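You operate a simulated robot arm through the tools that you are given. There is no shell and no other tool. Be economical: measure what you need, move in short steps, check, and stop when the job is done.

You are at the controls of a simulated two-armed robot. One attempt, no reset.

TASK
Put the green chock from the top of the wooden bench with blue legs on top of the carton there and the blue chock on the middle shelf of the low rack. Put one of the small cloths from the top of the wood-topped bench on top of the wooden block on the top of the wooden bench with blue legs. Put the blue pad on the top of the wood-topped bench away on the long bench top. Open the grey film flap with a blue edge. Do these in any order. Set down upright: chock.

Only the result counts: the job must be done as asked and must still hold three seconds after the hand-in. Knocking over, shifting, dropping, spilling or breaking anything else fails it. Flat cloth is picked up by pressing the open fingertips on it (5 to 10 N) and closing them slowly along it; thin cloth reads only 2 to 8 mm in the jaws.

THE ROBOT
Two 7-joint arms with two-finger grippers on one trunk, on a base that drives. Base frame: it is fixed to the floor where the robot stands at the start and does not move with it; the origin is under the middle of the robot, x ahead of it, y to its left, z up; the surface under the hand at the start is at about z = 0.86. Readings come in m, degrees, newtons and seconds.
The left shoulder is at the start at [0.06, 0.179, 1.198], the right one opposite. With the tool pointing down near the work surface each hand reaches from about 0.1 to 0.64 m from the robot's upright axis, wherever it stands, measured 20 degrees to its own side. Places, roughly: blue pad (6x6x5 cm) [-1.9, 0.3, 0.9]; carton (18x10x12 cm) [0.4, 0.2, 0.9]; chock [0.5, 0, 1]; grey film flap with a blue edge [0.9, -3.9, 0.7]; long bench top [-3.8, -1, 0.9]; middle shelf of the low rack [5.1, -1.9, 0.6]; small cloth (8x5x3 cm) [-1.4, 0.3, 0.9]; wooden block (8x16x8 cm) [0.4, -0.5, 0.9]. Payload 1.96 kg a hand.
Tool frame (each hand has its own): the origin (TCP) lies between the finger pads and is the grasp point; the fingertips stand 0.02 m ahead of it; z points along the fingers, y is the line along which they close. Largest opening 0.072 m; the body of the gripper starts 0.038 m behind the TCP.
Orientation is that of the tool frame in the base frame, as a unit quaternion [w, x, y, z]. With the fingers straight down and closing along the base's y, the tool's x points along the base's -x, its y along +y and its z along -z.

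THE INTERFACE
- The arms move only by the tool jog_arm. It takes "left_rows", "right_rows" or both (then of equal length, played together; a hand with none holds still); each is a list of rows, each an object (a shift or turn left out is 0, a gripper value left out holds the last) with "travel": the shift along the base's x, y, z in units of 30 mm (1.0 is 30 mm), a list of three; "dr": the turn, a rotation vector about the base's x, y, z in units of 8 degrees (1.0 is 8 degrees), a list of three. In form: [{"travel": [tx, ty, tz], "dr": [rx, ry, rz]}, ...]. A call has 1 to 20 rows; each row shifts and turns the commanded pose from where the row before left it. "left_hand" and "right_hand" are, for a hand that has rows, the finger opening in m, from 0 to 0.072, set as the call begins (left out, the last holds). A call with a number of a shift or a turn outside -1 to 1 is refused whole. Each row takes 0.2 s and may step no farther than 0.05 m and 8.6 degrees from the row before; otherwise, or with a gripper value out of range, the whole call is refused. A pose out of reach is approached as far as the arm can. The call stops where the force on the tool passes 40 N (or 10 N more than at its start, if that is more) or the arm is blocked; 0.2 s more then pass. Each finger travels about 0.153 m/s and halts on what it meets, pressing with about 33 N; the grip force reading is that of the motor and also rises with nothing between the fingers. The clock runs only during rows and for 0.2 s after the last one: add rows that do not move to give the fingers time. It gives the time, the measured TCP pose, the force on the tool (base axes), the opening and the grip force at its end, in the units of the frame above (readings bear some noise), with the torque about the TCP (base axes, N m) and any sound that the robot's microphone picked up.
- Cameras (640 x 400 px; columns grow to the right, rows downward): "scene" is now at [0.0143, 0.0084, 1.7354]; the picture's right is [0.03, -1.00, 0.00], its down [-0.85, -0.02, -0.52] and it looks along [0.52, 0.01, -0.85] (base axes); focal length 282 px, centre (320, 200). "left" rides on the left gripper at [0.071, -0.019, -0.082] in its tool frame; the picture's right is [0.26, 0.97, 0.00], its down [-0.67, 0.18, -0.72] and it looks along [-0.69, 0.19, 0.70] (tool axes); focal length 280 px, centre (320, 200). "right" rides on the right gripper at [0.071, 0.019, -0.082] in its tool frame; the picture's right is [-0.26, 0.97, 0.00], its down [-0.67, -0.18, -0.72] and it looks along [-0.69, -0.19, 0.70] (tool axes); focal length 280 px, centre (320, 200). There is no depth. A picture from a camera that has moved, and an enlarged one, comes with that camera's place and axes in the base frame and with its lens. The place of the scene camera against the robot may be out by one fixed shift of up to 0.012 m in any direction.
- capture(camera): a new picture of that camera. No time passes.
- move_column(by): slides the trunk up (or, below 0, down) by that many m; the arms and the scene camera ride with it, the base frame stays. It gives what a move gives, with no picture.
- steer(legs): drives the robot by 1 to 6 legs, each [ahead, left, turn to the left] in m, m and degrees, along the robot's own axes; the way and the turn of a leg run together, so that a leg with both is an arc; at most 1.5 m and 180 degrees a leg. The arms and the cameras ride along, it lands a little off, and it stops where it bumps. It gives what a move gives.
- aim_head(pan, tilt): turns the head with the scene camera to pan (to the left, within 86 degrees either way) and tilt (down, from -29 to 69), counted from straight ahead of the robot. It gives what a move gives.
- close_up(camera, box): a new picture of the part [left, top, right, bottom] of that camera's present view, enlarged. No time passes.
- hand_in(): hands the job in; it is judged then, once.

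Work in short steps. Places have to be worked out from the pictures, the camera data and where the tool is seen: move nearer, look again, correct. Check each grasp and each placing, and mend what went wrong. You have 165 turns and 138 pictures in all, those below and enlarged ones among them. Open the grippers and draw the arms clear of the work before you hand the job in, unless the task says otherwise.

The tools are called after "Call:" as name(argument=value, ...) on one line, values as JSON. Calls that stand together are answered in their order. jog_arm: Moves the arms, as the interface text tells. Its arguments: {"type":"object","properties":{"left_rows":{"type":"array"},"left_hand":{"type":"number"},"right_rows":{"type":"array"},"right_hand":{"type":"number"}},"required":[]} The other tools are called the same way: move_column (by) slides the trunk up or down; steer (legs) drives the base; aim_head (pan, tilt) turns the head that bears the scene camera; capture (camera) takes a picture; close_up (camera, box) takes an enlarged picture of a part of a camera's view; hand_in () hands the job in.

At the start:

```text
time: 0.0
left_eef_pos: [0.4546, 0.147, 1.1468]
left_orientation: [0.0, 0.0, 1.0, 0.0]
left_ft_force: [0.1, 1.1, -0.7]
left_wrist_torque: [-0.01, -0.02, -0.02]
left_opening: 0.0721
left_finger_force: 0.0
right_eef_pos: [0.351, -0.1943, 1.2292]
right_orientation: [-0.001, 0.0, 1.0, 0.001]
right_ft_force: [-0.5, -0.4, 0.9]
right_wrist_torque: [-0.02, 0.0, 0.02]
right_opening: 0.0719
right_finger_force: 0.1
trunk travel left (down, up): [-0.843, 0.147]
robot x, y, heading: [-0.0005, -0.0, 0.0]
head pan, tilt: [1.5, 58.7]
```

scene: 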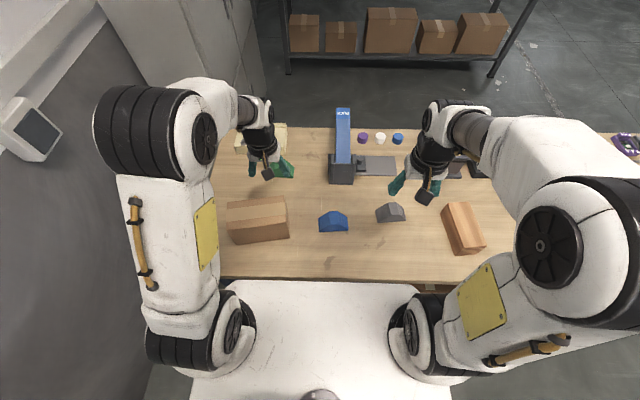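
right: 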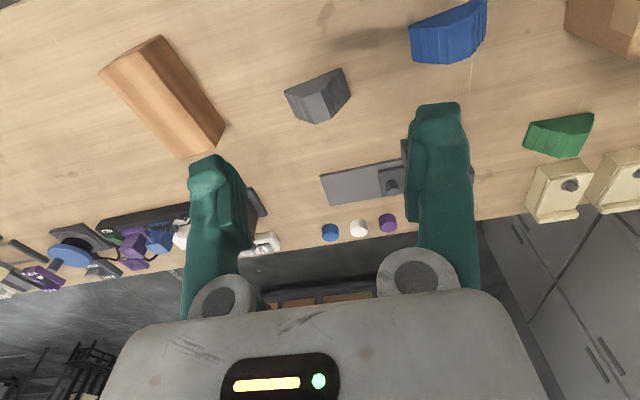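
left: 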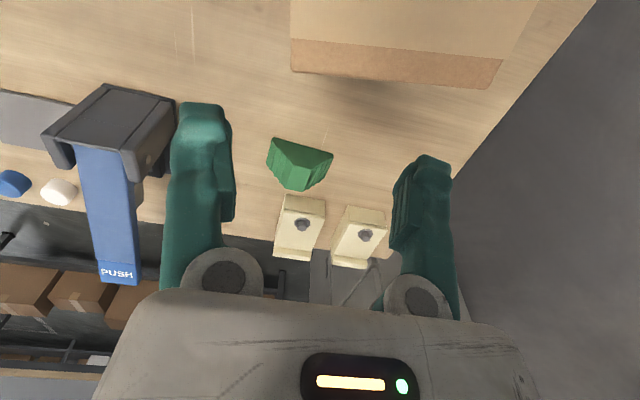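

First I look closer at the chocks from both wrist cameras.

Call:
close_up(camera="left", box=[220, 100, 420, 225])

Call:
close_up(camera="right", box=[260, 0, 640, 238])

Call:
close_up(camera="scene", box=[200, 90, 500, 278])

```text
3.20 times, centred on (320, 162) of left
camera zoom: at [0.3828, 0.1266, 1.2284], right [-0.26, 0.97, 0.0], down [0.67, 0.18, 0.72], along [0.69, 0.19, -0.7], focal length 897 px, centre (320, 320)
```

zoom: 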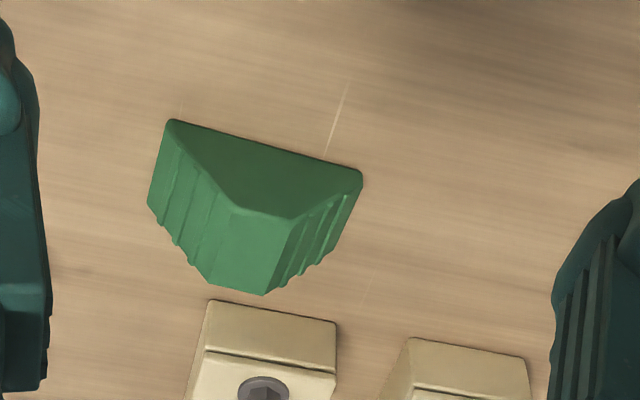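

```text
1.68 times, centred on (450, 119) of right
camera zoom: at [0.2806, -0.1732, 1.3119], right [0.26, 0.97, 0.0], down [0.67, -0.18, 0.72], along [0.69, -0.19, -0.7], focal length 471 px, centre (102, 336)
```

zoom: 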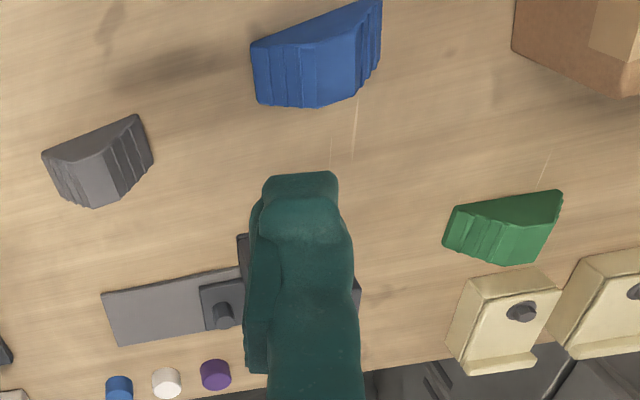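

```text
2.13 times, centred on (350, 184) of scene
camera zoom: at [0.0143, 0.0084, 1.7354], right [0.03, -1.0, 0.0], down [-0.85, -0.02, -0.52], along [0.52, 0.01, -0.85], focal length 601 px, centre (256, 234)
```

zoom: 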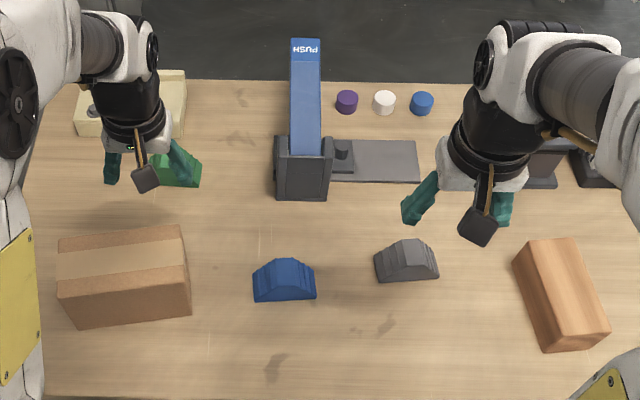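

Green chock is about [0.66, 0.168], 5 cm thick along x, 10 cm along y, upright, top at 0.91. It is slightly out of reach, so I check the gap between base and bench.

Call:
aim_head(pan=0, tilt=69)

Call:
capture(camera="scene")

```text
time: 0.7
left_eef_pos: [0.4545, 0.1478, 1.1461]
left_orientation: [0.0, 0.0, 1.0, 0.0]
left_ft_force: [-0.3, 0.0, -0.5]
left_wrist_torque: [-0.01, 0.01, 0.02]
left_opening: 0.0721
left_finger_force: 0.0
right_eef_pos: [0.3516, -0.1939, 1.2299]
right_orientation: [0.0, 0.0, 1.0, -0.001]
right_ft_force: [0.6, -0.7, -0.5]
right_wrist_torque: [0.02, 0.01, 0.0]
right_opening: 0.072
right_finger_force: 0.0
trunk travel left (down, up): [-0.843, 0.147]
robot x, y, heading: [0.001, -0.002, 0.1]
head pan, tilt: [0.0, 68.8]
```

```text
131 pictures are left
camera scene: at [0.0022, 0.0066, 1.7246], right [0.0, -1.0, 0.0], down [-0.93, 0.0, -0.36], along [0.36, 0.0, -0.93], focal length 282 px, centre (320, 200)
```

scene: 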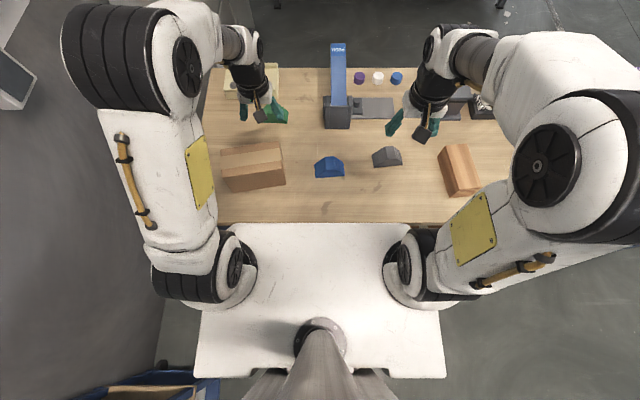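

The gap is not visible, but the needed advance is small; I inch forward 0.06 m and watch for a bump.

Call:
steer(legs=[[0.06, 0, 0]])

```text
time: 1.7
left_eef_pos: [0.5104, 0.146, 1.1486]
left_orientation: [0.002, 0.0, 1.0, 0.0]
left_ft_force: [0.2, -0.5, 0.5]
left_wrist_torque: [0.01, -0.04, 0.0]
left_opening: 0.0717
left_finger_force: 0.0
right_eef_pos: [0.407, -0.1925, 1.2315]
right_orientation: [0.002, 0.0, 1.0, 0.0]
right_ft_force: [-1.1, 0.4, -0.2]
right_wrist_torque: [-0.03, -0.01, 0.02]
right_opening: 0.0721
right_finger_force: 0.0
trunk travel left (down, up): [-0.843, 0.147]
robot x, y, heading: [0.057, 0.0018, -0.3]
head pan, tilt: [0.0, 68.8]
```

The drive was clear. I move the left hand above the green chock and turn it 90° so it closes along x, staying high at z≈1.0.

Call:
jog_arm(left_rows=[{"travel": [0.416, 0.06, -0.25], "dr": [0, 0, 0.9375]}, {"travel": [0.416, 0.06, -0.25], "dr": [0, 0, 0.9375]}, {"travel": [0.416, 0.06, -0.25], "dr": [0, 0, 0.9375]}, {"travel": [0.416, 0.06, -0.25], "dr": [0, 0, 0.9375]}, {"travel": [0.416, 0.06, -0.25], "dr": [0, 0, 0.9375]}, {"travel": [0.416, 0.06, -0.25], "dr": [0, 0, 0.9375]}, {"travel": [0.416, 0.06, -0.25], "dr": [0, 0, 0.9375]}, {"travel": [0.416, 0.06, -0.25], "dr": [0, 0, 0.9375]}, {"travel": [0.416, 0.06, -0.25], "dr": [0, 0, 0.9375]}, {"travel": [0.416, 0.06, -0.25], "dr": [0, 0, 0.9375]}, {"travel": [0.416, 0.06, -0.25], "dr": [0, 0, 0.9375]}, {"travel": [0.416, 0.06, -0.25], "dr": [0, 0, 0.9375]}])

Call:
capture(camera="left")

Call:
capture(camera="scene")

```text
time: 4.3
left_eef_pos: [0.6452, 0.1658, 1.0669]
left_orientation: [0.002, -0.634, 0.773, 0.0]
left_ft_force: [0.6, -0.2, 0.0]
left_wrist_torque: [-0.03, 0.01, 0.0]
left_opening: 0.0718
left_finger_force: 0.0
left hand out of reach, approached as far as the arm can: row 11, 12
right_eef_pos: [0.4097, -0.1936, 1.2305]
right_orientation: [-0.001, -0.001, 1.0, 0.001]
right_ft_force: [0.2, 0.5, -0.3]
right_wrist_torque: [-0.01, -0.01, 0.01]
right_opening: 0.0724
right_finger_force: 0.0
trunk travel left (down, up): [-0.843, 0.147]
robot x, y, heading: [0.0573, 0.0027, 0.1]
head pan, tilt: [0.0, 68.8]
```

```text
130 pictures are left
camera left: at [0.6496, 0.0914, 1.1501], right [-1.0, -0.07, 0.0], down [-0.05, 0.7, 0.72], along [-0.05, 0.71, -0.7], focal length 280 px, centre (320, 200)
```

left: 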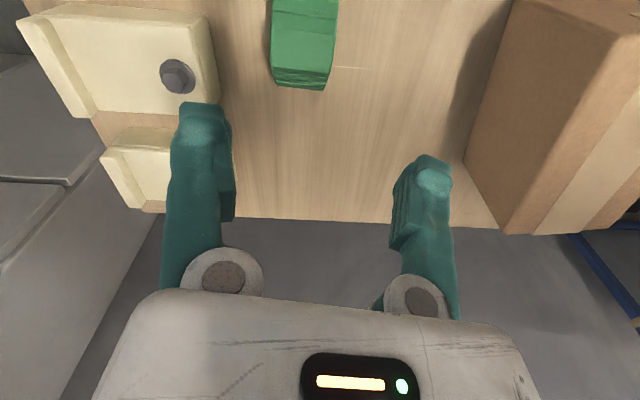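

```text
129 pictures are left
camera scene: at [0.0611, 0.0055, 1.7245], right [0.0, -1.0, 0.0], down [-0.93, 0.0, -0.36], along [0.36, 0.0, -0.93], focal length 282 px, centre (320, 200)
```

scene: 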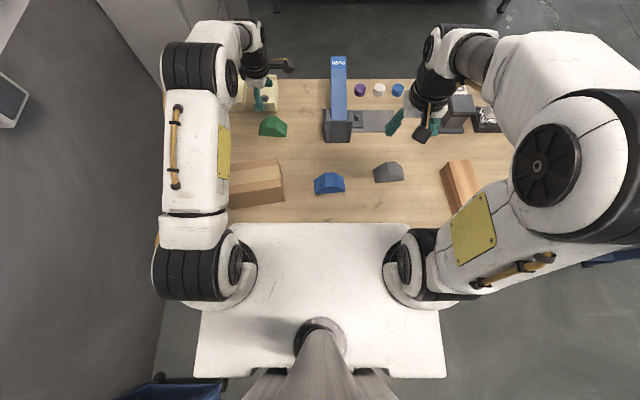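

Chock center confirmed near x≈0.66, y≈0.168; the cream blocks start beyond x≈0.735. I lower straight to z≈0.98, where reach is better, and finish the turn.

Call:
jog_arm(left_rows=[{"travel": [0, 0, -0.7]}, {"travel": [0, 0, -0.7]}, {"travel": [0, 0, -0.7]}, {"travel": [0, 0, -0.7], "dr": [0, 0, 0.7]}, {"travel": [0.2, 0, 0], "dr": [0, 0, 0.7]}, {"travel": [0.2, 0, 0]}])

Call:
capture(camera="left")

```text
time: 5.7
left_eef_pos: [0.6568, 0.1666, 0.9857]
left_orientation: [0.001, -0.707, 0.707, 0.0]
left_ft_force: [0.7, 0.3, -0.3]
left_wrist_torque: [0.01, 0.01, 0.0]
left_opening: 0.072
left_finger_force: 0.0
right_eef_pos: [0.4108, -0.1934, 1.23]
right_orientation: [-0.001, 0.0, 1.0, 0.0]
right_ft_force: [0.9, -0.7, 0.1]
right_wrist_torque: [0.03, 0.02, -0.01]
right_opening: 0.072
right_finger_force: 0.0
trunk travel left (down, up): [-0.843, 0.147]
robot x, y, heading: [0.058, -0.004, -0.0]
head pan, tilt: [0.0, 68.8]
```

```text
128 pictures are left
camera left: at [0.675, 0.0941, 1.066], right [-0.97, -0.26, 0.0], down [-0.18, 0.67, 0.72], along [-0.19, 0.69, -0.7], focal length 280 px, centre (320, 200)
```

left: 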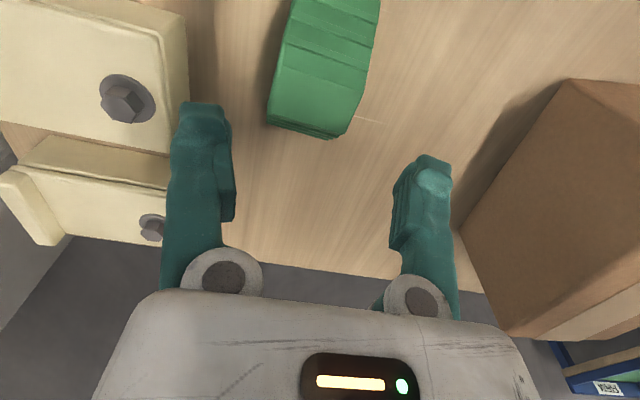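

Aligned; center x≈0.658. I lower to z≈0.888 with full opening.

Call:
jog_arm(left_rows=[{"travel": [0.04, 0.04, -0.65]}, {"travel": [0, 0, -0.65]}, {"travel": [0, 0, -0.65]}, {"travel": [0, 0, -0.65]}, {"travel": [0, 0, -0.65]}, {"travel": [0, 0, 0]}])

Call:
capture(camera="left")

```text
time: 7.1
left_eef_pos: [0.6602, 0.1668, 0.8892]
left_orientation: [-0.001, 0.707, -0.707, 0.001]
left_ft_force: [0.5, 0.1, -0.1]
left_wrist_torque: [0.0, 0.0, -0.01]
left_opening: 0.072
left_finger_force: 0.1
right_eef_pos: [0.4104, -0.193, 1.2302]
right_orientation: [0.0, 0.0, 1.0, -0.001]
right_ft_force: [0.5, -0.2, 0.3]
right_wrist_torque: [0.01, -0.01, 0.03]
right_opening: 0.0719
right_finger_force: 0.0
trunk travel left (down, up): [-0.843, 0.147]
robot x, y, heading: [0.0565, -0.001, 0.3]
head pan, tilt: [0.0, 68.8]
```

```text
127 pictures are left
camera left: at [0.6768, 0.0954, 0.9703], right [-0.97, -0.26, 0.0], down [-0.18, 0.67, 0.71], along [-0.19, 0.69, -0.7], focal length 280 px, centre (320, 200)
```

left: 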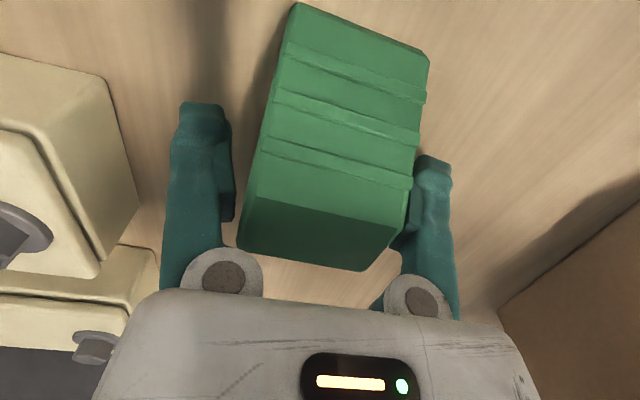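

The chock sits between the fingers. Closing.

Call:
jog_arm(left_rows=[{}, {}, {}, {}], left_hand=0.03)

```text
time: 8.1
left_eef_pos: [0.66, 0.1665, 0.8873]
left_orientation: [0.001, -0.706, 0.708, -0.001]
left_ft_force: [1.2, 0.8, 3.5]
left_wrist_torque: [-0.08, 0.13, -0.17]
left_opening: 0.0583
left_finger_force: 33.3
right_eef_pos: [0.4113, -0.1939, 1.23]
right_orientation: [0.0, 0.0, 1.0, 0.001]
right_ft_force: [-0.8, -0.6, 0.1]
right_wrist_torque: [0.0, -0.03, -0.01]
right_opening: 0.0719
right_finger_force: 0.2
trunk travel left (down, up): [-0.843, 0.147]
robot x, y, heading: [0.057, -0.007, -0.1]
head pan, tilt: [0.0, 68.8]
```

Gripped (opening 58 mm). Lift straight up to z≈1.06.

Call:
jog_arm(left_rows=[{"travel": [0, 0, 0.5]}, {"travel": [0, 0, 0.9]}, {"travel": [0, 0, 0.9]}, {"travel": [-0.2, 0, 0.9]}, {"travel": [-0.4, 0, 0.9]}, {"travel": [-0.6, 0, 0.9]}, {"travel": [-0.6, 0, 0.9]}, {"travel": [-0.6, 0, 0]}])

Call:
capture(camera="scene")

Call:
capture(camera="left")

```text
time: 9.9
left_eef_pos: [0.5875, 0.1662, 1.064]
left_orientation: [0.0, -0.707, 0.708, 0.0]
left_ft_force: [0.6, -0.1, 0.5]
left_wrist_torque: [0.03, 0.01, 0.02]
left_opening: 0.0302
left_finger_force: 0.0
right_eef_pos: [0.4108, -0.1927, 1.2296]
right_orientation: [0.0, 0.0, 1.0, 0.0]
right_ft_force: [-0.6, -0.4, 0.2]
right_wrist_torque: [0.0, 0.0, 0.0]
right_opening: 0.072
right_finger_force: 0.0
trunk travel left (down, up): [-0.843, 0.147]
robot x, y, heading: [0.0559, -0.0015, -0.2]
head pan, tilt: [0.0, 68.8]
```

```text
126 pictures are left
camera scene: at [0.0611, 0.0066, 1.7245], right [0.0, -1.0, 0.0], down [-0.93, 0.0, -0.36], along [0.36, 0.0, -0.93], focal length 282 px, centre (320, 200)
```

scene: 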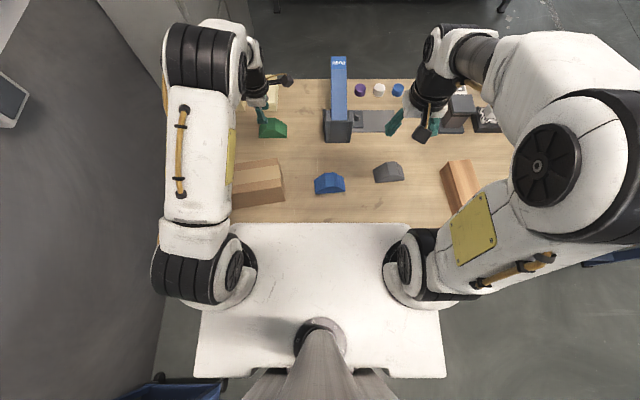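

```text
125 pictures are left
camera left: at [0.6051, 0.0936, 1.1452], right [-0.97, -0.26, 0.0], down [-0.18, 0.67, 0.72], along [-0.19, 0.69, -0.7], focal length 280 px, centre (320, 200)
```

left: 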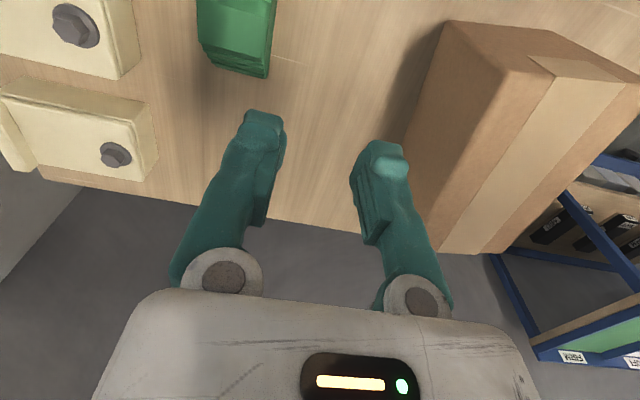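

It slipped: the fingers are empty and the chock stays on the bench. I look closely at how it lies now.

Call:
close_up(camera="left", box=[160, 0, 320, 100])

Call:
close_up(camera="scene", box=[230, 90, 310, 140])

```text
4.00 times, centred on (240, 50) of left
camera zoom: at [0.6051, 0.0936, 1.1452], right [-0.97, -0.26, 0.0], down [-0.18, 0.67, 0.72], along [-0.19, 0.69, -0.7], focal length 1122 px, centre (640, 800)
```

zoom: 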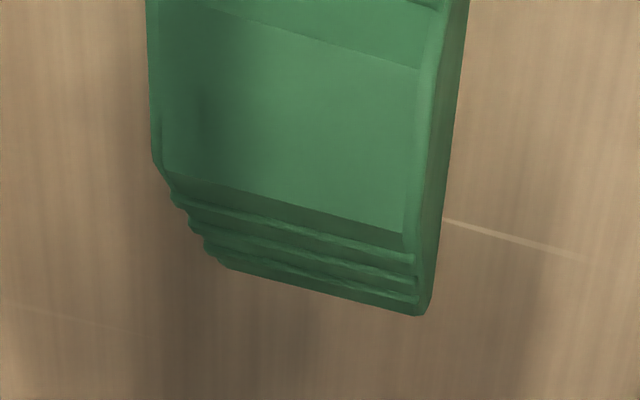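

```text
8.00 times, centred on (270, 115) of scene
camera zoom: at [0.0611, 0.0066, 1.7245], right [0.0, -1.0, 0.0], down [-0.93, 0.0, -0.36], along [0.36, 0.0, -0.93], focal length 2258 px, centre (720, 880)
```

zoom: 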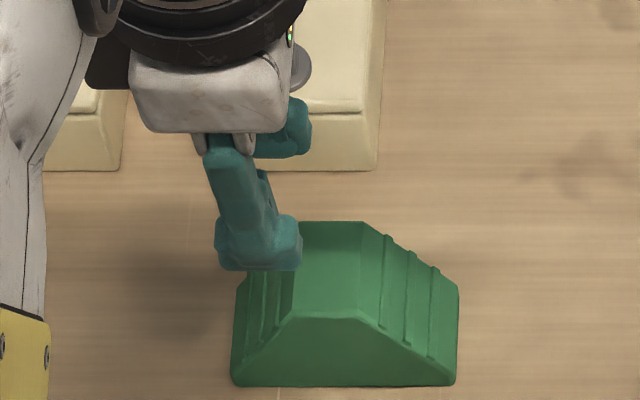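

The chock is still upright and aligned, around x 0.654, y 0.170. I reopen, go back above it and descend deeper (z≈0.88).

Call:
jog_arm(left_rows=[{"travel": [0.75, 0.13, -0.4]}, {"travel": [0.75, 0, -0.4]}, {"travel": [0.75, 0, -0.5]}, {"travel": [0, 0, -0.9]}, {"travel": [0, 0, -0.9]}, {"travel": [0, 0, -0.9]}, {"travel": [0, 0, -0.9]}, {"travel": [0, 0, -0.9]}, {"travel": [0, 0, -0.33]}, {}], left_hand=0.072)

Call:
capture(camera="left")

Call:
close_up(camera="scene", box=[230, 90, 310, 140])

```text
time: 12.1
left_eef_pos: [0.6539, 0.1722, 0.8814]
left_orientation: [0.0, -0.707, 0.708, 0.0]
left_ft_force: [0.8, 0.2, 0.1]
left_wrist_torque: [-0.02, 0.02, -0.05]
left_opening: 0.0721
left_finger_force: 0.1
right_eef_pos: [0.4112, -0.193, 1.2299]
right_orientation: [0.0, 0.001, 1.0, 0.0]
right_ft_force: [0.7, -0.3, -0.3]
right_wrist_torque: [0.0, 0.01, -0.02]
right_opening: 0.0719
right_finger_force: 0.0
trunk travel left (down, up): [-0.843, 0.147]
robot x, y, heading: [0.0615, -0.0035, 0.2]
head pan, tilt: [0.0, 68.8]
```

```text
122 pictures are left
camera left: at [0.6713, 0.099, 0.9632], right [-0.97, -0.26, 0.0], down [-0.18, 0.67, 0.72], along [-0.19, 0.69, -0.7], focal length 280 px, centre (320, 200)
```

left: 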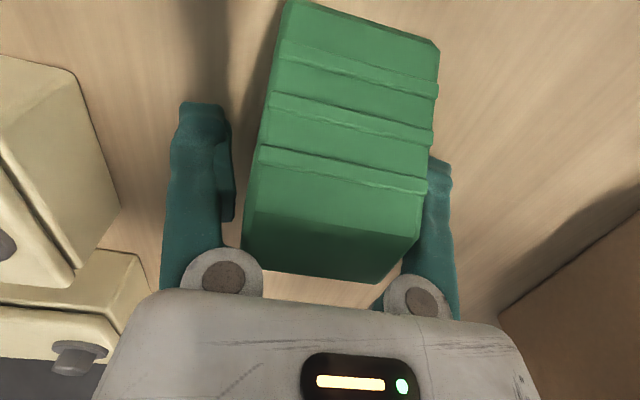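

```text
8.00 times, centred on (270, 115) of scene
camera zoom: at [0.0614, 0.0065, 1.7245], right [0.0, -1.0, 0.0], down [-0.93, 0.0, -0.36], along [0.36, 0.0, -0.93], focal length 2258 px, centre (720, 880)
```

zoom: 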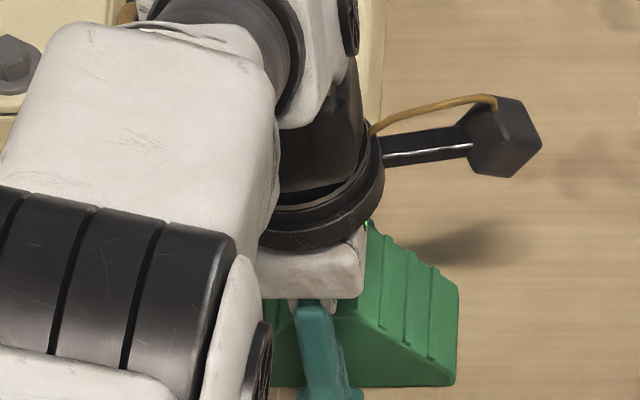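

Both fingers straddle it at mid height. Close, wait longer, then lift 10 mm gently.

Call:
jog_arm(left_rows=[{}, {}, {}, {}, {}, {}, {"travel": [0, 0, 0.1]}, {"travel": [0, 0, 0.1]}, {"travel": [0, 0, 0.1]}], left_hand=0.0)

Call:
capture(camera="left")

```text
time: 14.1
left_eef_pos: [0.6542, 0.1707, 0.889]
left_orientation: [0.0, -0.707, 0.707, 0.0]
left_ft_force: [-0.5, 0.7, -3.1]
left_wrist_torque: [0.01, 0.0, -0.03]
left_opening: 0.0568
left_finger_force: 32.2
right_eef_pos: [0.4106, -0.1929, 1.2299]
right_orientation: [0.0, 0.001, 1.0, 0.0]
right_ft_force: [0.6, -0.2, -1.0]
right_wrist_torque: [-0.02, 0.02, -0.01]
right_opening: 0.0722
right_finger_force: 0.1
trunk travel left (down, up): [-0.843, 0.147]
robot x, y, heading: [0.06, 0.001, 0.1]
head pan, tilt: [0.0, 68.8]
```

```text
120 pictures are left
camera left: at [0.6721, 0.099, 0.9716], right [-0.97, -0.26, 0.0], down [-0.18, 0.67, 0.72], along [-0.19, 0.69, -0.7], focal length 280 px, centre (320, 200)
```

left: 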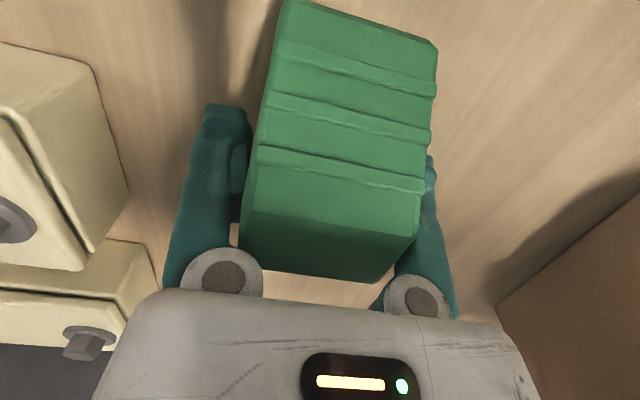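

Load of ~3 N appears, so it is held. Lift slowly.

Call:
jog_arm(left_rows=[{"travel": [0, 0, 0.2]}, {"travel": [0, 0, 0.3]}, {"travel": [0, 0, 0.4]}, {"travel": [0, 0, 0.4]}, {"travel": [0, 0, 0.4]}, {"travel": [0, 0, 0.4]}, {"travel": [0, 0, 0.4]}, {"travel": [0, 0, 0.4]}, {"travel": [0, 0, 0.4]}, {"travel": [0, 0, 0.4]}, {"travel": [0, 0, 0.4]}, {"travel": [0, 0, 0.4]}, {"travel": [0, 0, 0.4]}, {"travel": [0, 0, 0.4]}, {"travel": [0, 0, 0.3]}, {"travel": [0, 0, 0.2]}])

Call:
capture(camera="left")

```text
time: 17.5
left_eef_pos: [0.6545, 0.1704, 1.0495]
left_orientation: [0.001, -0.707, 0.708, -0.001]
left_ft_force: [-0.8, -0.2, -2.5]
left_wrist_torque: [0.01, -0.02, 0.0]
left_opening: 0.0568
left_finger_force: 33.5
left hand out of reach, approached as far as the arm can: row 15, 16
right_eef_pos: [0.4121, -0.1935, 1.23]
right_orientation: [0.0, 0.0, 1.0, -0.001]
right_ft_force: [0.4, 0.6, 0.3]
right_wrist_torque: [0.0, 0.0, 0.01]
right_opening: 0.0718
right_finger_force: 0.1
trunk travel left (down, up): [-0.843, 0.147]
robot x, y, heading: [0.0588, -0.0011, 0.1]
head pan, tilt: [0.0, 68.8]
```

```text
119 pictures are left
camera left: at [0.6721, 0.1, 1.1305], right [-0.97, -0.26, 0.0], down [-0.18, 0.67, 0.71], along [-0.18, 0.69, -0.7], focal length 280 px, centre (320, 200)
```

left: 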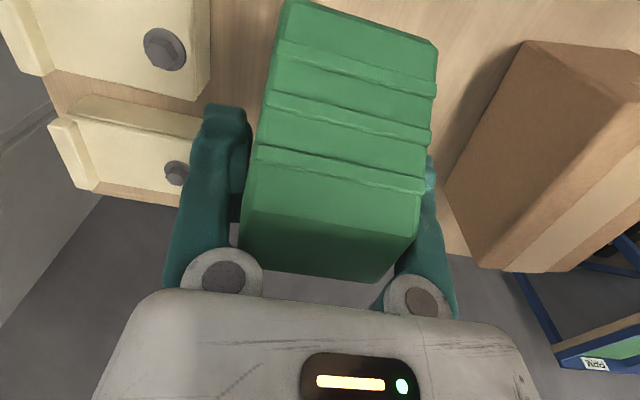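

Held firmly. Carton center ≈ [0.412, 0.203], yawed about +8°. Move over it at this height with an 8° turn.

Call:
jog_arm(left_rows=[{"travel": [-0.3, 0.05, 0.1]}, {"travel": [-0.6, 0.1, 0.1]}, {"travel": [-0.75, 0.1, 0.1]}, {"travel": [-0.75, 0.1, 0.1], "dr": [0, 0, 0.2]}, {"travel": [-0.75, 0.1, 0], "dr": [0, 0, 0.2]}, {"travel": [-0.75, 0.1, 0], "dr": [0, 0, 0.2]}, {"travel": [-0.75, 0.1, 0], "dr": [0, 0, 0.2]}, {"travel": [-0.75, 0.1, 0], "dr": [0, 0, 0.2]}, {"travel": [-0.75, 0.1, 0]}, {"travel": [-0.75, 0.1, 0]}, {"travel": [-0.75, 0.09, 0]}, {"travel": [-0.43, 0.05, 0]}, {}])

Call:
capture(camera="left")

Call:
capture(camera="scene")

Call:
capture(camera="right")

```text
time: 20.3
left_eef_pos: [0.4117, 0.2047, 1.0615]
left_orientation: [-0.001, 0.754, -0.657, 0.001]
left_ft_force: [0.5, -0.7, -2.2]
left_wrist_torque: [0.02, -0.01, -0.01]
left_opening: 0.0569
left_finger_force: 33.0
right_eef_pos: [0.4115, -0.1932, 1.2299]
right_orientation: [0.0, 0.0, 1.0, -0.001]
right_ft_force: [0.1, 0.0, -1.0]
right_wrist_torque: [0.04, -0.03, 0.01]
right_opening: 0.072
right_finger_force: 0.1
trunk travel left (down, up): [-0.843, 0.147]
robot x, y, heading: [0.0564, 0.0, -0.1]
head pan, tilt: [0.0, 68.8]
```

```text
118 pictures are left
camera left: at [0.4396, 0.1365, 1.1431], right [-0.92, -0.39, 0.0], down [-0.28, 0.64, 0.72], along [-0.28, 0.66, -0.7], focal length 280 px, centre (320, 200)
```

left: 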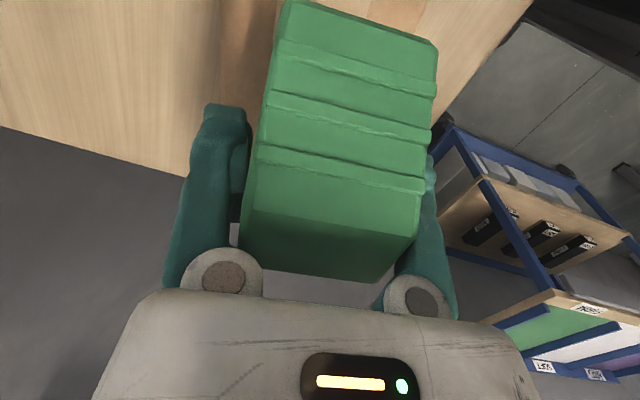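

```text
117 pictures are left
camera scene: at [0.0621, 0.0067, 1.7245], right [0.0, -1.0, 0.0], down [-0.93, 0.0, -0.36], along [0.36, 0.0, -0.93], focal length 282 px, centre (320, 200)
```

scene: 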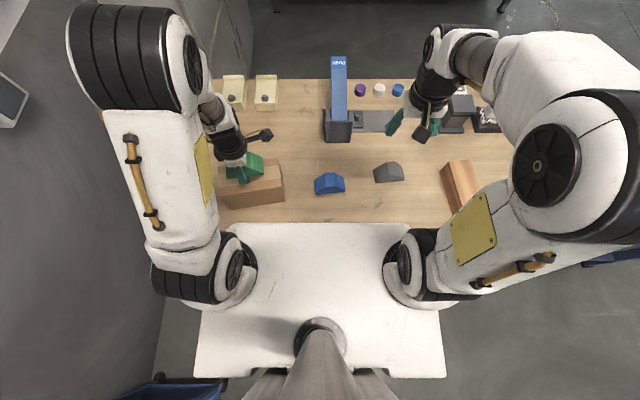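

```text
116 pictures are left
camera right: at [0.3402, -0.1732, 1.3118], right [0.26, 0.96, 0.0], down [0.67, -0.18, 0.71], along [0.69, -0.19, -0.7], focal length 280 px, centre (320, 200)
```

right: 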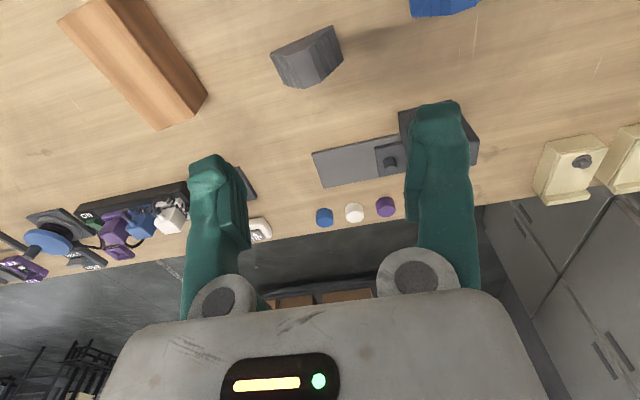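

I zoom in the scene view to verify alignment above the carton.

Call:
close_up(camera="scene", box=[200, 135, 312, 205])

```text
5.71 times, centred on (256, 170) of scene
camera zoom: at [0.0621, 0.0067, 1.7245], right [0.0, -1.0, 0.0], down [-0.93, 0.0, -0.36], along [0.36, 0.0, -0.93], focal length 1613 px, centre (686, 371)
```

zoom: 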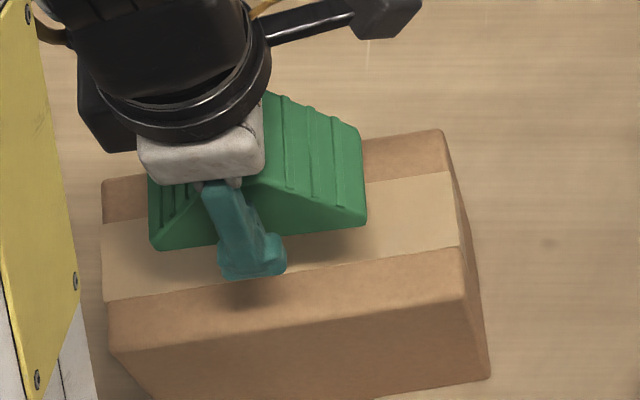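

Chock is centered over the carton top. Lower 54 mm and check forces.

Call:
jog_arm(left_rows=[{"travel": [0, 0, -0.3]}, {"travel": [0, 0, -0.3]}, {"travel": [0, 0, -0.3]}, {"travel": [0, 0, -0.3]}, {"travel": [0, 0, -0.3]}, {"travel": [0, 0, -0.2]}, {"travel": [0, 0, -0.1]}, {}])

Call:
close_up(camera="scene", box=[200, 135, 312, 205])

```text
time: 22.1
left_eef_pos: [0.4102, 0.2036, 1.0064]
left_orientation: [-0.001, 0.754, -0.657, 0.001]
left_ft_force: [0.3, 0.1, -3.4]
left_wrist_torque: [0.01, -0.03, 0.03]
left_opening: 0.057
left_finger_force: 33.1
right_eef_pos: [0.4106, -0.1934, 1.2307]
right_orientation: [0.0, 0.0, 1.0, 0.001]
right_ft_force: [0.4, -0.4, -0.2]
right_wrist_torque: [0.0, 0.02, 0.02]
right_opening: 0.072
right_finger_force: 0.1
trunk travel left (down, up): [-0.843, 0.147]
robot x, y, heading: [0.0577, 0.0009, 0.0]
head pan, tilt: [0.0, 68.8]
```

```text
5.71 times, centred on (256, 170) of scene
camera zoom: at [0.0617, 0.0068, 1.7245], right [0.0, -1.0, 0.0], down [-0.93, 0.0, -0.36], along [0.36, 0.0, -0.93], focal length 1613 px, centre (686, 371)
```

zoom: 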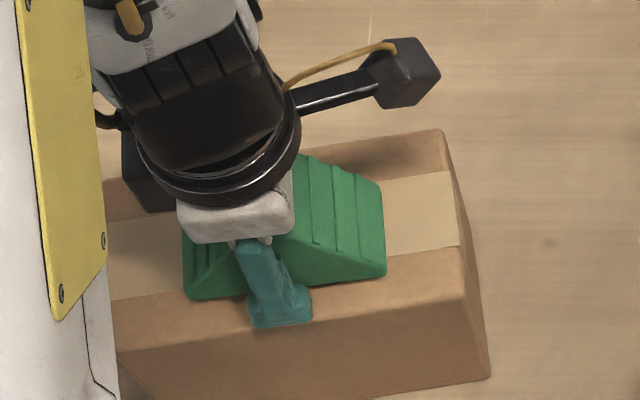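

Still carrying 3 N; lower a few mm more.

Call:
jog_arm(left_rows=[{"travel": [0, 0, -0.08]}, {"travel": [0, 0, -0.08]}, {}])

```text
time: 22.9
left_eef_pos: [0.4114, 0.2039, 1.0013]
left_orientation: [-0.002, 0.754, -0.657, 0.001]
left_ft_force: [0.5, 0.6, -1.3]
left_wrist_torque: [-0.13, -0.02, 0.02]
left_opening: 0.0571
left_finger_force: 32.7
right_eef_pos: [0.4114, -0.193, 1.231]
right_orientation: [0.001, 0.0, 1.0, 0.0]
right_ft_force: [-0.1, 0.0, -0.6]
right_wrist_torque: [-0.03, -0.03, -0.01]
right_opening: 0.0721
right_finger_force: 0.0
trunk travel left (down, up): [-0.843, 0.147]
robot x, y, heading: [0.0642, -0.0002, -0.1]
head pan, tilt: [0.0, 68.8]
```

Contact is beginning (load falling). One more millimetre or two, then release.

Call:
jog_arm(left_rows=[{"travel": [0, 0, -0.05]}, {}])

Call:
jog_arm(left_rows=[{}, {}, {}], left_hand=0.072)

Call:
capture(camera="left")

```text
time: 23.5
left_eef_pos: [0.4109, 0.204, 1.002]
left_orientation: [-0.002, 0.754, -0.657, 0.001]
left_ft_force: [3.2, 4.2, 23.4]
left_wrist_torque: [-0.2, 0.36, -0.08]
left_opening: 0.0567
left_finger_force: 33.5
right_eef_pos: [0.4109, -0.1936, 1.2301]
right_orientation: [0.0, 0.0, 1.0, -0.001]
right_ft_force: [0.0, 0.1, 0.1]
right_wrist_torque: [0.0, 0.0, 0.0]
right_opening: 0.0721
right_finger_force: 0.0
trunk travel left (down, up): [-0.843, 0.147]
robot x, y, heading: [0.055, -0.0025, 0.0]
head pan, tilt: [0.0, 68.8]
```

```text
time: 24.3
left_eef_pos: [0.4113, 0.2054, 1.0007]
left_orientation: [-0.001, 0.754, -0.656, 0.001]
left_ft_force: [-0.1, -0.7, 0.3]
left_wrist_torque: [0.02, 0.03, 0.01]
left_opening: 0.0719
left_finger_force: 0.1
right_eef_pos: [0.412, -0.1932, 1.2288]
right_orientation: [0.0, 0.0, 1.0, 0.0]
right_ft_force: [0.3, -0.5, -0.9]
right_wrist_torque: [0.0, -0.01, 0.0]
right_opening: 0.0721
right_finger_force: 0.0
trunk travel left (down, up): [-0.843, 0.147]
robot x, y, heading: [0.0569, 0.0014, -0.1]
head pan, tilt: [0.0, 68.8]
```

```text
113 pictures are left
camera left: at [0.4391, 0.1359, 1.082], right [-0.92, -0.39, 0.0], down [-0.28, 0.64, 0.72], along [-0.28, 0.66, -0.7], focal length 280 px, centre (320, 200)
```

left: 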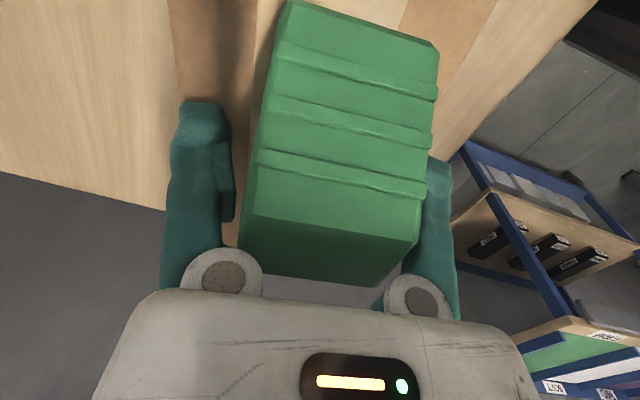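

Released. I shift 4 mm to center the fingers and lift slowly clear.

Call:
jog_arm(left_rows=[{"travel": [-0.1, -0.02, 0]}, {"travel": [0, 0, 0.3]}, {"travel": [0, 0, 0.5]}, {"travel": [0, 0, 0.8]}, {"travel": [0, 0, 1]}, {"travel": [0, 0, 1]}, {"travel": [0, 0, 1]}])

Call:
capture(camera="scene")

```text
time: 25.9
left_eef_pos: [0.4079, 0.204, 1.1397]
left_orientation: [-0.001, 0.755, -0.656, 0.0]
left_ft_force: [0.5, -0.7, -0.8]
left_wrist_torque: [0.0, -0.01, 0.0]
left_opening: 0.0717
left_finger_force: 0.0
right_eef_pos: [0.4114, -0.1942, 1.2303]
right_orientation: [0.0, 0.0, 1.0, 0.0]
right_ft_force: [0.2, 0.1, -0.5]
right_wrist_torque: [-0.01, 0.03, -0.03]
right_opening: 0.0722
right_finger_force: 0.0
trunk travel left (down, up): [-0.843, 0.147]
robot x, y, heading: [0.0573, 0.0034, -0.1]
head pan, tilt: [0.0, 68.8]
```

```text
112 pictures are left
camera scene: at [0.0602, 0.0069, 1.7245], right [0.0, -1.0, 0.0], down [-0.93, 0.0, -0.36], along [0.36, 0.0, -0.93], focal length 282 px, centre (320, 200)
```

scene: 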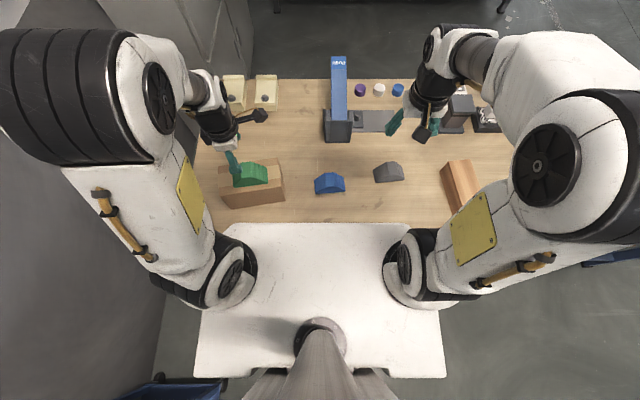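

Green chock stands on the carton. Now the blue one: close-up for its pose.

Call:
close_up(camera="scene", box=[290, 150, 370, 200])

Call:
jog_arm(right_rows=[{"travel": [0.1, 0.4, -0.5], "dr": [0, 0, -0.9375]}, {"travel": [0.1, 0.4, -0.5], "dr": [0, 0, -0.9375]}, {"travel": [0.1, 0.45, -0.5], "dr": [0, 0, -0.9375]}, {"travel": [0.1, 0.45, -0.5], "dr": [0, 0, -0.9375]}, {"travel": [0.1, 0.45, -0.6], "dr": [0, 0, -0.9375]}, {"travel": [0.1, 0.45, -0.6], "dr": [0, 0, -0.9375]}, {"travel": [0.1, 0.45, -0.6], "dr": [0, 0, -0.9375]}, {"travel": [0.1, 0.45, -0.6], "dr": [0, 0, -0.9375]}, {"travel": [0.1, 0.45, -0.6], "dr": [0, 0, -0.9375]}, {"travel": [0.1, 0.45, -0.6], "dr": [0, 0, -0.9375]}, {"travel": [0.1, 0.45, -0.6], "dr": [0, 0, -0.9375]}, {"travel": [0.1, 0.45, -0.6], "dr": [0, 0, -0.9375]}])

Call:
capture(camera="right")

```text
8.00 times, centred on (330, 175) of scene
camera zoom: at [0.0602, 0.0069, 1.7245], right [0.0, -1.0, 0.0], down [-0.93, 0.0, -0.36], along [0.36, 0.0, -0.93], focal length 2258 px, centre (240, 400)
```

zoom: 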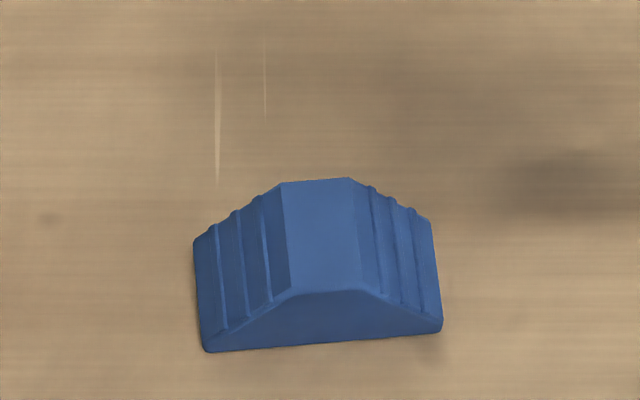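

```text
time: 28.5
left_eef_pos: [0.409, 0.204, 1.1381]
left_orientation: [-0.001, 0.754, -0.657, 0.001]
left_ft_force: [0.2, 0.7, -0.3]
left_wrist_torque: [0.02, 0.03, 0.0]
left_opening: 0.0718
left_finger_force: 0.1
right_eef_pos: [0.4464, -0.033, 1.0255]
right_orientation: [0.0, 0.707, 0.707, 0.0]
right_ft_force: [-0.1, 0.8, 0.7]
right_wrist_torque: [-0.01, -0.01, 0.01]
right_opening: 0.0719
right_finger_force: 0.0
trunk travel left (down, up): [-0.843, 0.147]
robot x, y, heading: [0.058, 0.0006, -0.3]
head pan, tilt: [0.0, 68.8]
```

```text
110 pictures are left
camera right: at [0.466, 0.0388, 1.1073], right [0.96, -0.26, 0.0], down [-0.18, -0.67, 0.72], along [-0.19, -0.69, -0.7], focal length 280 px, centre (320, 200)
```

right: 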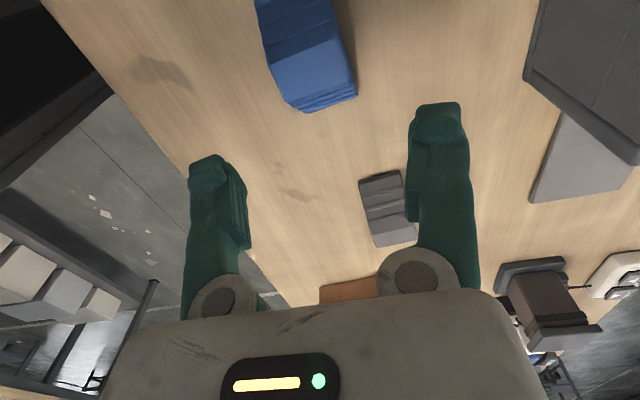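

Blue chock center ≈ [0.438, -0.034], yaw +4°. Adjust and descend around it.

Call:
jog_arm(right_rows=[{"travel": [-0.28, -0.03, -0.4], "dr": [0, 0, 0.5]}, {"travel": [0, 0, -0.6]}, {"travel": [0, 0, -0.6]}, {"travel": [0, 0, -0.7]}, {"travel": [0, 0, -0.7]}, {"travel": [0, 0, -0.7]}, {"travel": [0, 0, -0.7]}, {"travel": [0, 0, -0.4]}, {}], right_hand=0.072)

Call:
capture(camera="right")

```text
time: 30.5
left_eef_pos: [0.4081, 0.2052, 1.1388]
left_orientation: [-0.001, 0.754, -0.657, 0.001]
left_ft_force: [-0.3, 0.1, 0.5]
left_wrist_torque: [0.01, -0.02, 0.0]
left_opening: 0.0721
left_finger_force: 0.0
right_eef_pos: [0.4382, -0.0348, 0.8813]
right_orientation: [0.0, 0.682, 0.732, 0.0]
right_ft_force: [0.0, -0.5, -0.8]
right_wrist_torque: [0.03, 0.0, 0.02]
right_opening: 0.0722
right_finger_force: 0.0
trunk travel left (down, up): [-0.843, 0.147]
robot x, y, heading: [0.0564, -0.0035, -0.1]
head pan, tilt: [0.0, 68.8]
```

```text
109 pictures are left
camera right: at [0.4523, 0.0385, 0.9645], right [0.98, -0.19, 0.0], down [-0.14, -0.69, 0.72], along [-0.14, -0.7, -0.7], focal length 280 px, centre (320, 200)
```

right: 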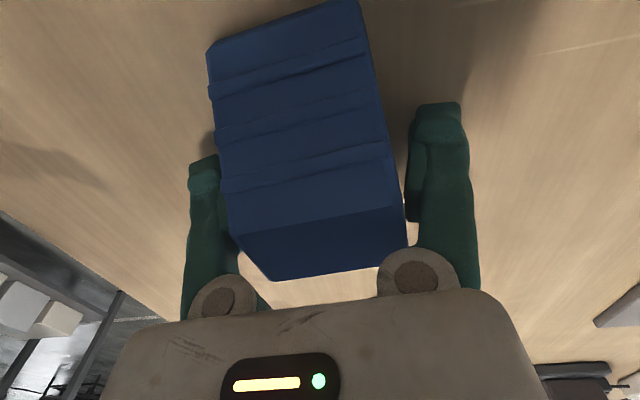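

Well placed; the same look as with the green one. Close, wait, lift slightly.

Call:
jog_arm(right_rows=[{}, {}, {}, {}, {}, {}, {"travel": [0, 0, 0.1]}, {"travel": [0, 0, 0.1]}, {"travel": [0, 0, 0.2]}, {"travel": [0, 0, 0.3]}, {"travel": [0, 0, 0.4]}, {"travel": [0, 0, 0.4]}, {"travel": [0, 0, 0.4]}, {"travel": [0, 0, 0.4]}, {"travel": [0, 0, 0.4]}, {"travel": [0, 0, 0.4]}, {"travel": [0, 0, 0.4]}, {"travel": [0, 0, 0.4]}], right_hand=0.0)

Call:
capture(camera="right")

```text
time: 34.3
left_eef_pos: [0.4082, 0.2044, 1.1389]
left_orientation: [-0.001, 0.754, -0.656, 0.0]
left_ft_force: [0.1, 0.3, -0.1]
left_wrist_torque: [0.0, 0.0, -0.01]
left_opening: 0.0721
left_finger_force: 0.2
right_eef_pos: [0.4381, -0.0361, 0.9996]
right_orientation: [0.0, 0.682, 0.731, 0.0]
right_ft_force: [0.3, 0.0, -2.5]
right_wrist_torque: [0.0, -0.02, -0.01]
right_opening: 0.0569
right_finger_force: 33.2
trunk travel left (down, up): [-0.843, 0.147]
robot x, y, heading: [0.0594, -0.0001, 0.1]
head pan, tilt: [0.0, 68.8]
```

```text
108 pictures are left
camera right: at [0.452, 0.0377, 1.0814], right [0.98, -0.19, 0.0], down [-0.14, -0.69, 0.72], along [-0.14, -0.7, -0.7], focal length 280 px, centre (320, 200)
```

right: 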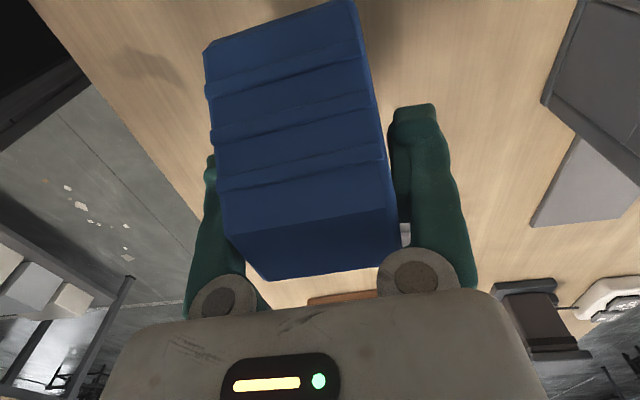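

Held. Raise the blue chock and retract both arms, then back off 0.3 m and look around.

Call:
jog_arm(right_rows=[{"travel": [0, 0, 0.5]}, {"travel": [0, 0, 0.5]}, {"travel": [0, 0, 0.5]}, {"travel": [0, 0, 0.5]}, {"travel": [-0.2, -0.3, 0.5]}, {"travel": [-0.3, -0.5, 0.5]}, {"travel": [-0.3, -0.5, 0.5]}, {"travel": [-0.3, -0.5, 0.5]}, {"travel": [-0.3, -0.5, 0.3]}], left_rows=[{"travel": [0, 0, 0.5]}, {"travel": [0, 0, 0.5]}, {"travel": [0, 0, 0.5]}, {"travel": [0, 0, 0.5]}, {"travel": [-0.3, 0, 0]}, {"travel": [-0.4, 0, 0]}, {"travel": [-0.4, 0, 0]}, {"travel": [-0.4, 0, 0]}, {"travel": [-0.4, 0, 0]}])

Call:
steer(legs=[[-0.3, 0, 0]])

Call:
aim_head(pan=-60, tilt=25)

Call:
capture(camera="scene")

```text
time: 36.3
left_eef_pos: [0.3488, 0.2033, 1.1983]
left_orientation: [-0.002, 0.754, -0.657, 0.0]
left_ft_force: [-0.2, 0.2, 0.0]
left_wrist_torque: [0.0, -0.04, 0.01]
left_opening: 0.0721
left_finger_force: 0.1
right_eef_pos: [0.3952, -0.1053, 1.1275]
right_orientation: [0.001, 0.682, 0.732, 0.001]
right_ft_force: [0.5, 0.7, -1.9]
right_wrist_torque: [-0.01, -0.03, -0.03]
right_opening: 0.0568
right_finger_force: 32.8
trunk travel left (down, up): [-0.843, 0.147]
robot x, y, heading: [0.0588, 0.003, -0.2]
head pan, tilt: [0.0, 68.8]
```

```text
time: 38.3
left_eef_pos: [0.0594, 0.2031, 1.1987]
left_orientation: [0.0, 0.752, -0.659, 0.001]
left_ft_force: [-0.3, 0.6, 0.2]
left_wrist_torque: [-0.02, 0.02, 0.02]
left_opening: 0.0723
left_finger_force: 0.1
right_eef_pos: [0.1026, -0.1055, 1.1271]
right_orientation: [0.0, 0.685, 0.729, 0.0]
right_ft_force: [0.8, -0.6, -2.9]
right_wrist_torque: [-0.02, 0.0, 0.02]
right_opening: 0.0569
right_finger_force: 33.0
trunk travel left (down, up): [-0.843, 0.147]
robot x, y, heading: [-0.2387, 0.0044, -0.2]
head pan, tilt: [0.0, 68.8]
```

```text
time: 39.6
left_eef_pos: [0.0577, 0.2029, 1.1981]
left_orientation: [-0.001, 0.752, -0.659, 0.001]
left_ft_force: [0.4, -0.8, 0.0]
left_wrist_torque: [0.02, -0.03, 0.01]
left_opening: 0.072
left_finger_force: 0.1
right_eef_pos: [0.1001, -0.1054, 1.1292]
right_orientation: [0.0, 0.685, 0.729, -0.001]
right_ft_force: [-1.1, -0.2, -2.7]
right_wrist_torque: [0.0, -0.02, 0.02]
right_opening: 0.0568
right_finger_force: 33.2
trunk travel left (down, up): [-0.843, 0.147]
robot x, y, heading: [-0.2363, 0.0015, -0.6]
head pan, tilt: [-60.0, 25.0]
```

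```text
107 pictures are left
camera scene: at [-0.2444, -0.072, 1.7839], right [-0.87, -0.49, 0.0], down [-0.21, 0.37, -0.91], along [0.45, -0.79, -0.42], focal length 282 px, centre (320, 200)
```

scene: 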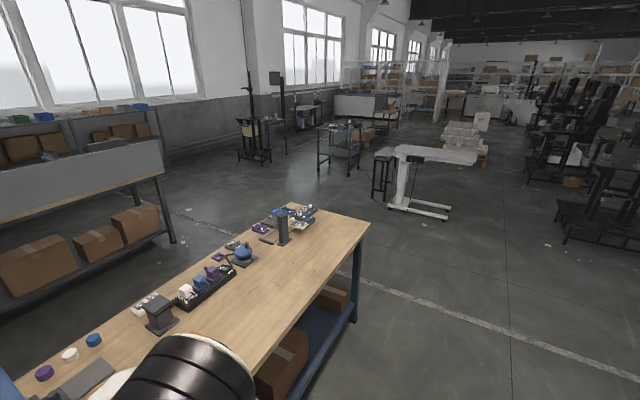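

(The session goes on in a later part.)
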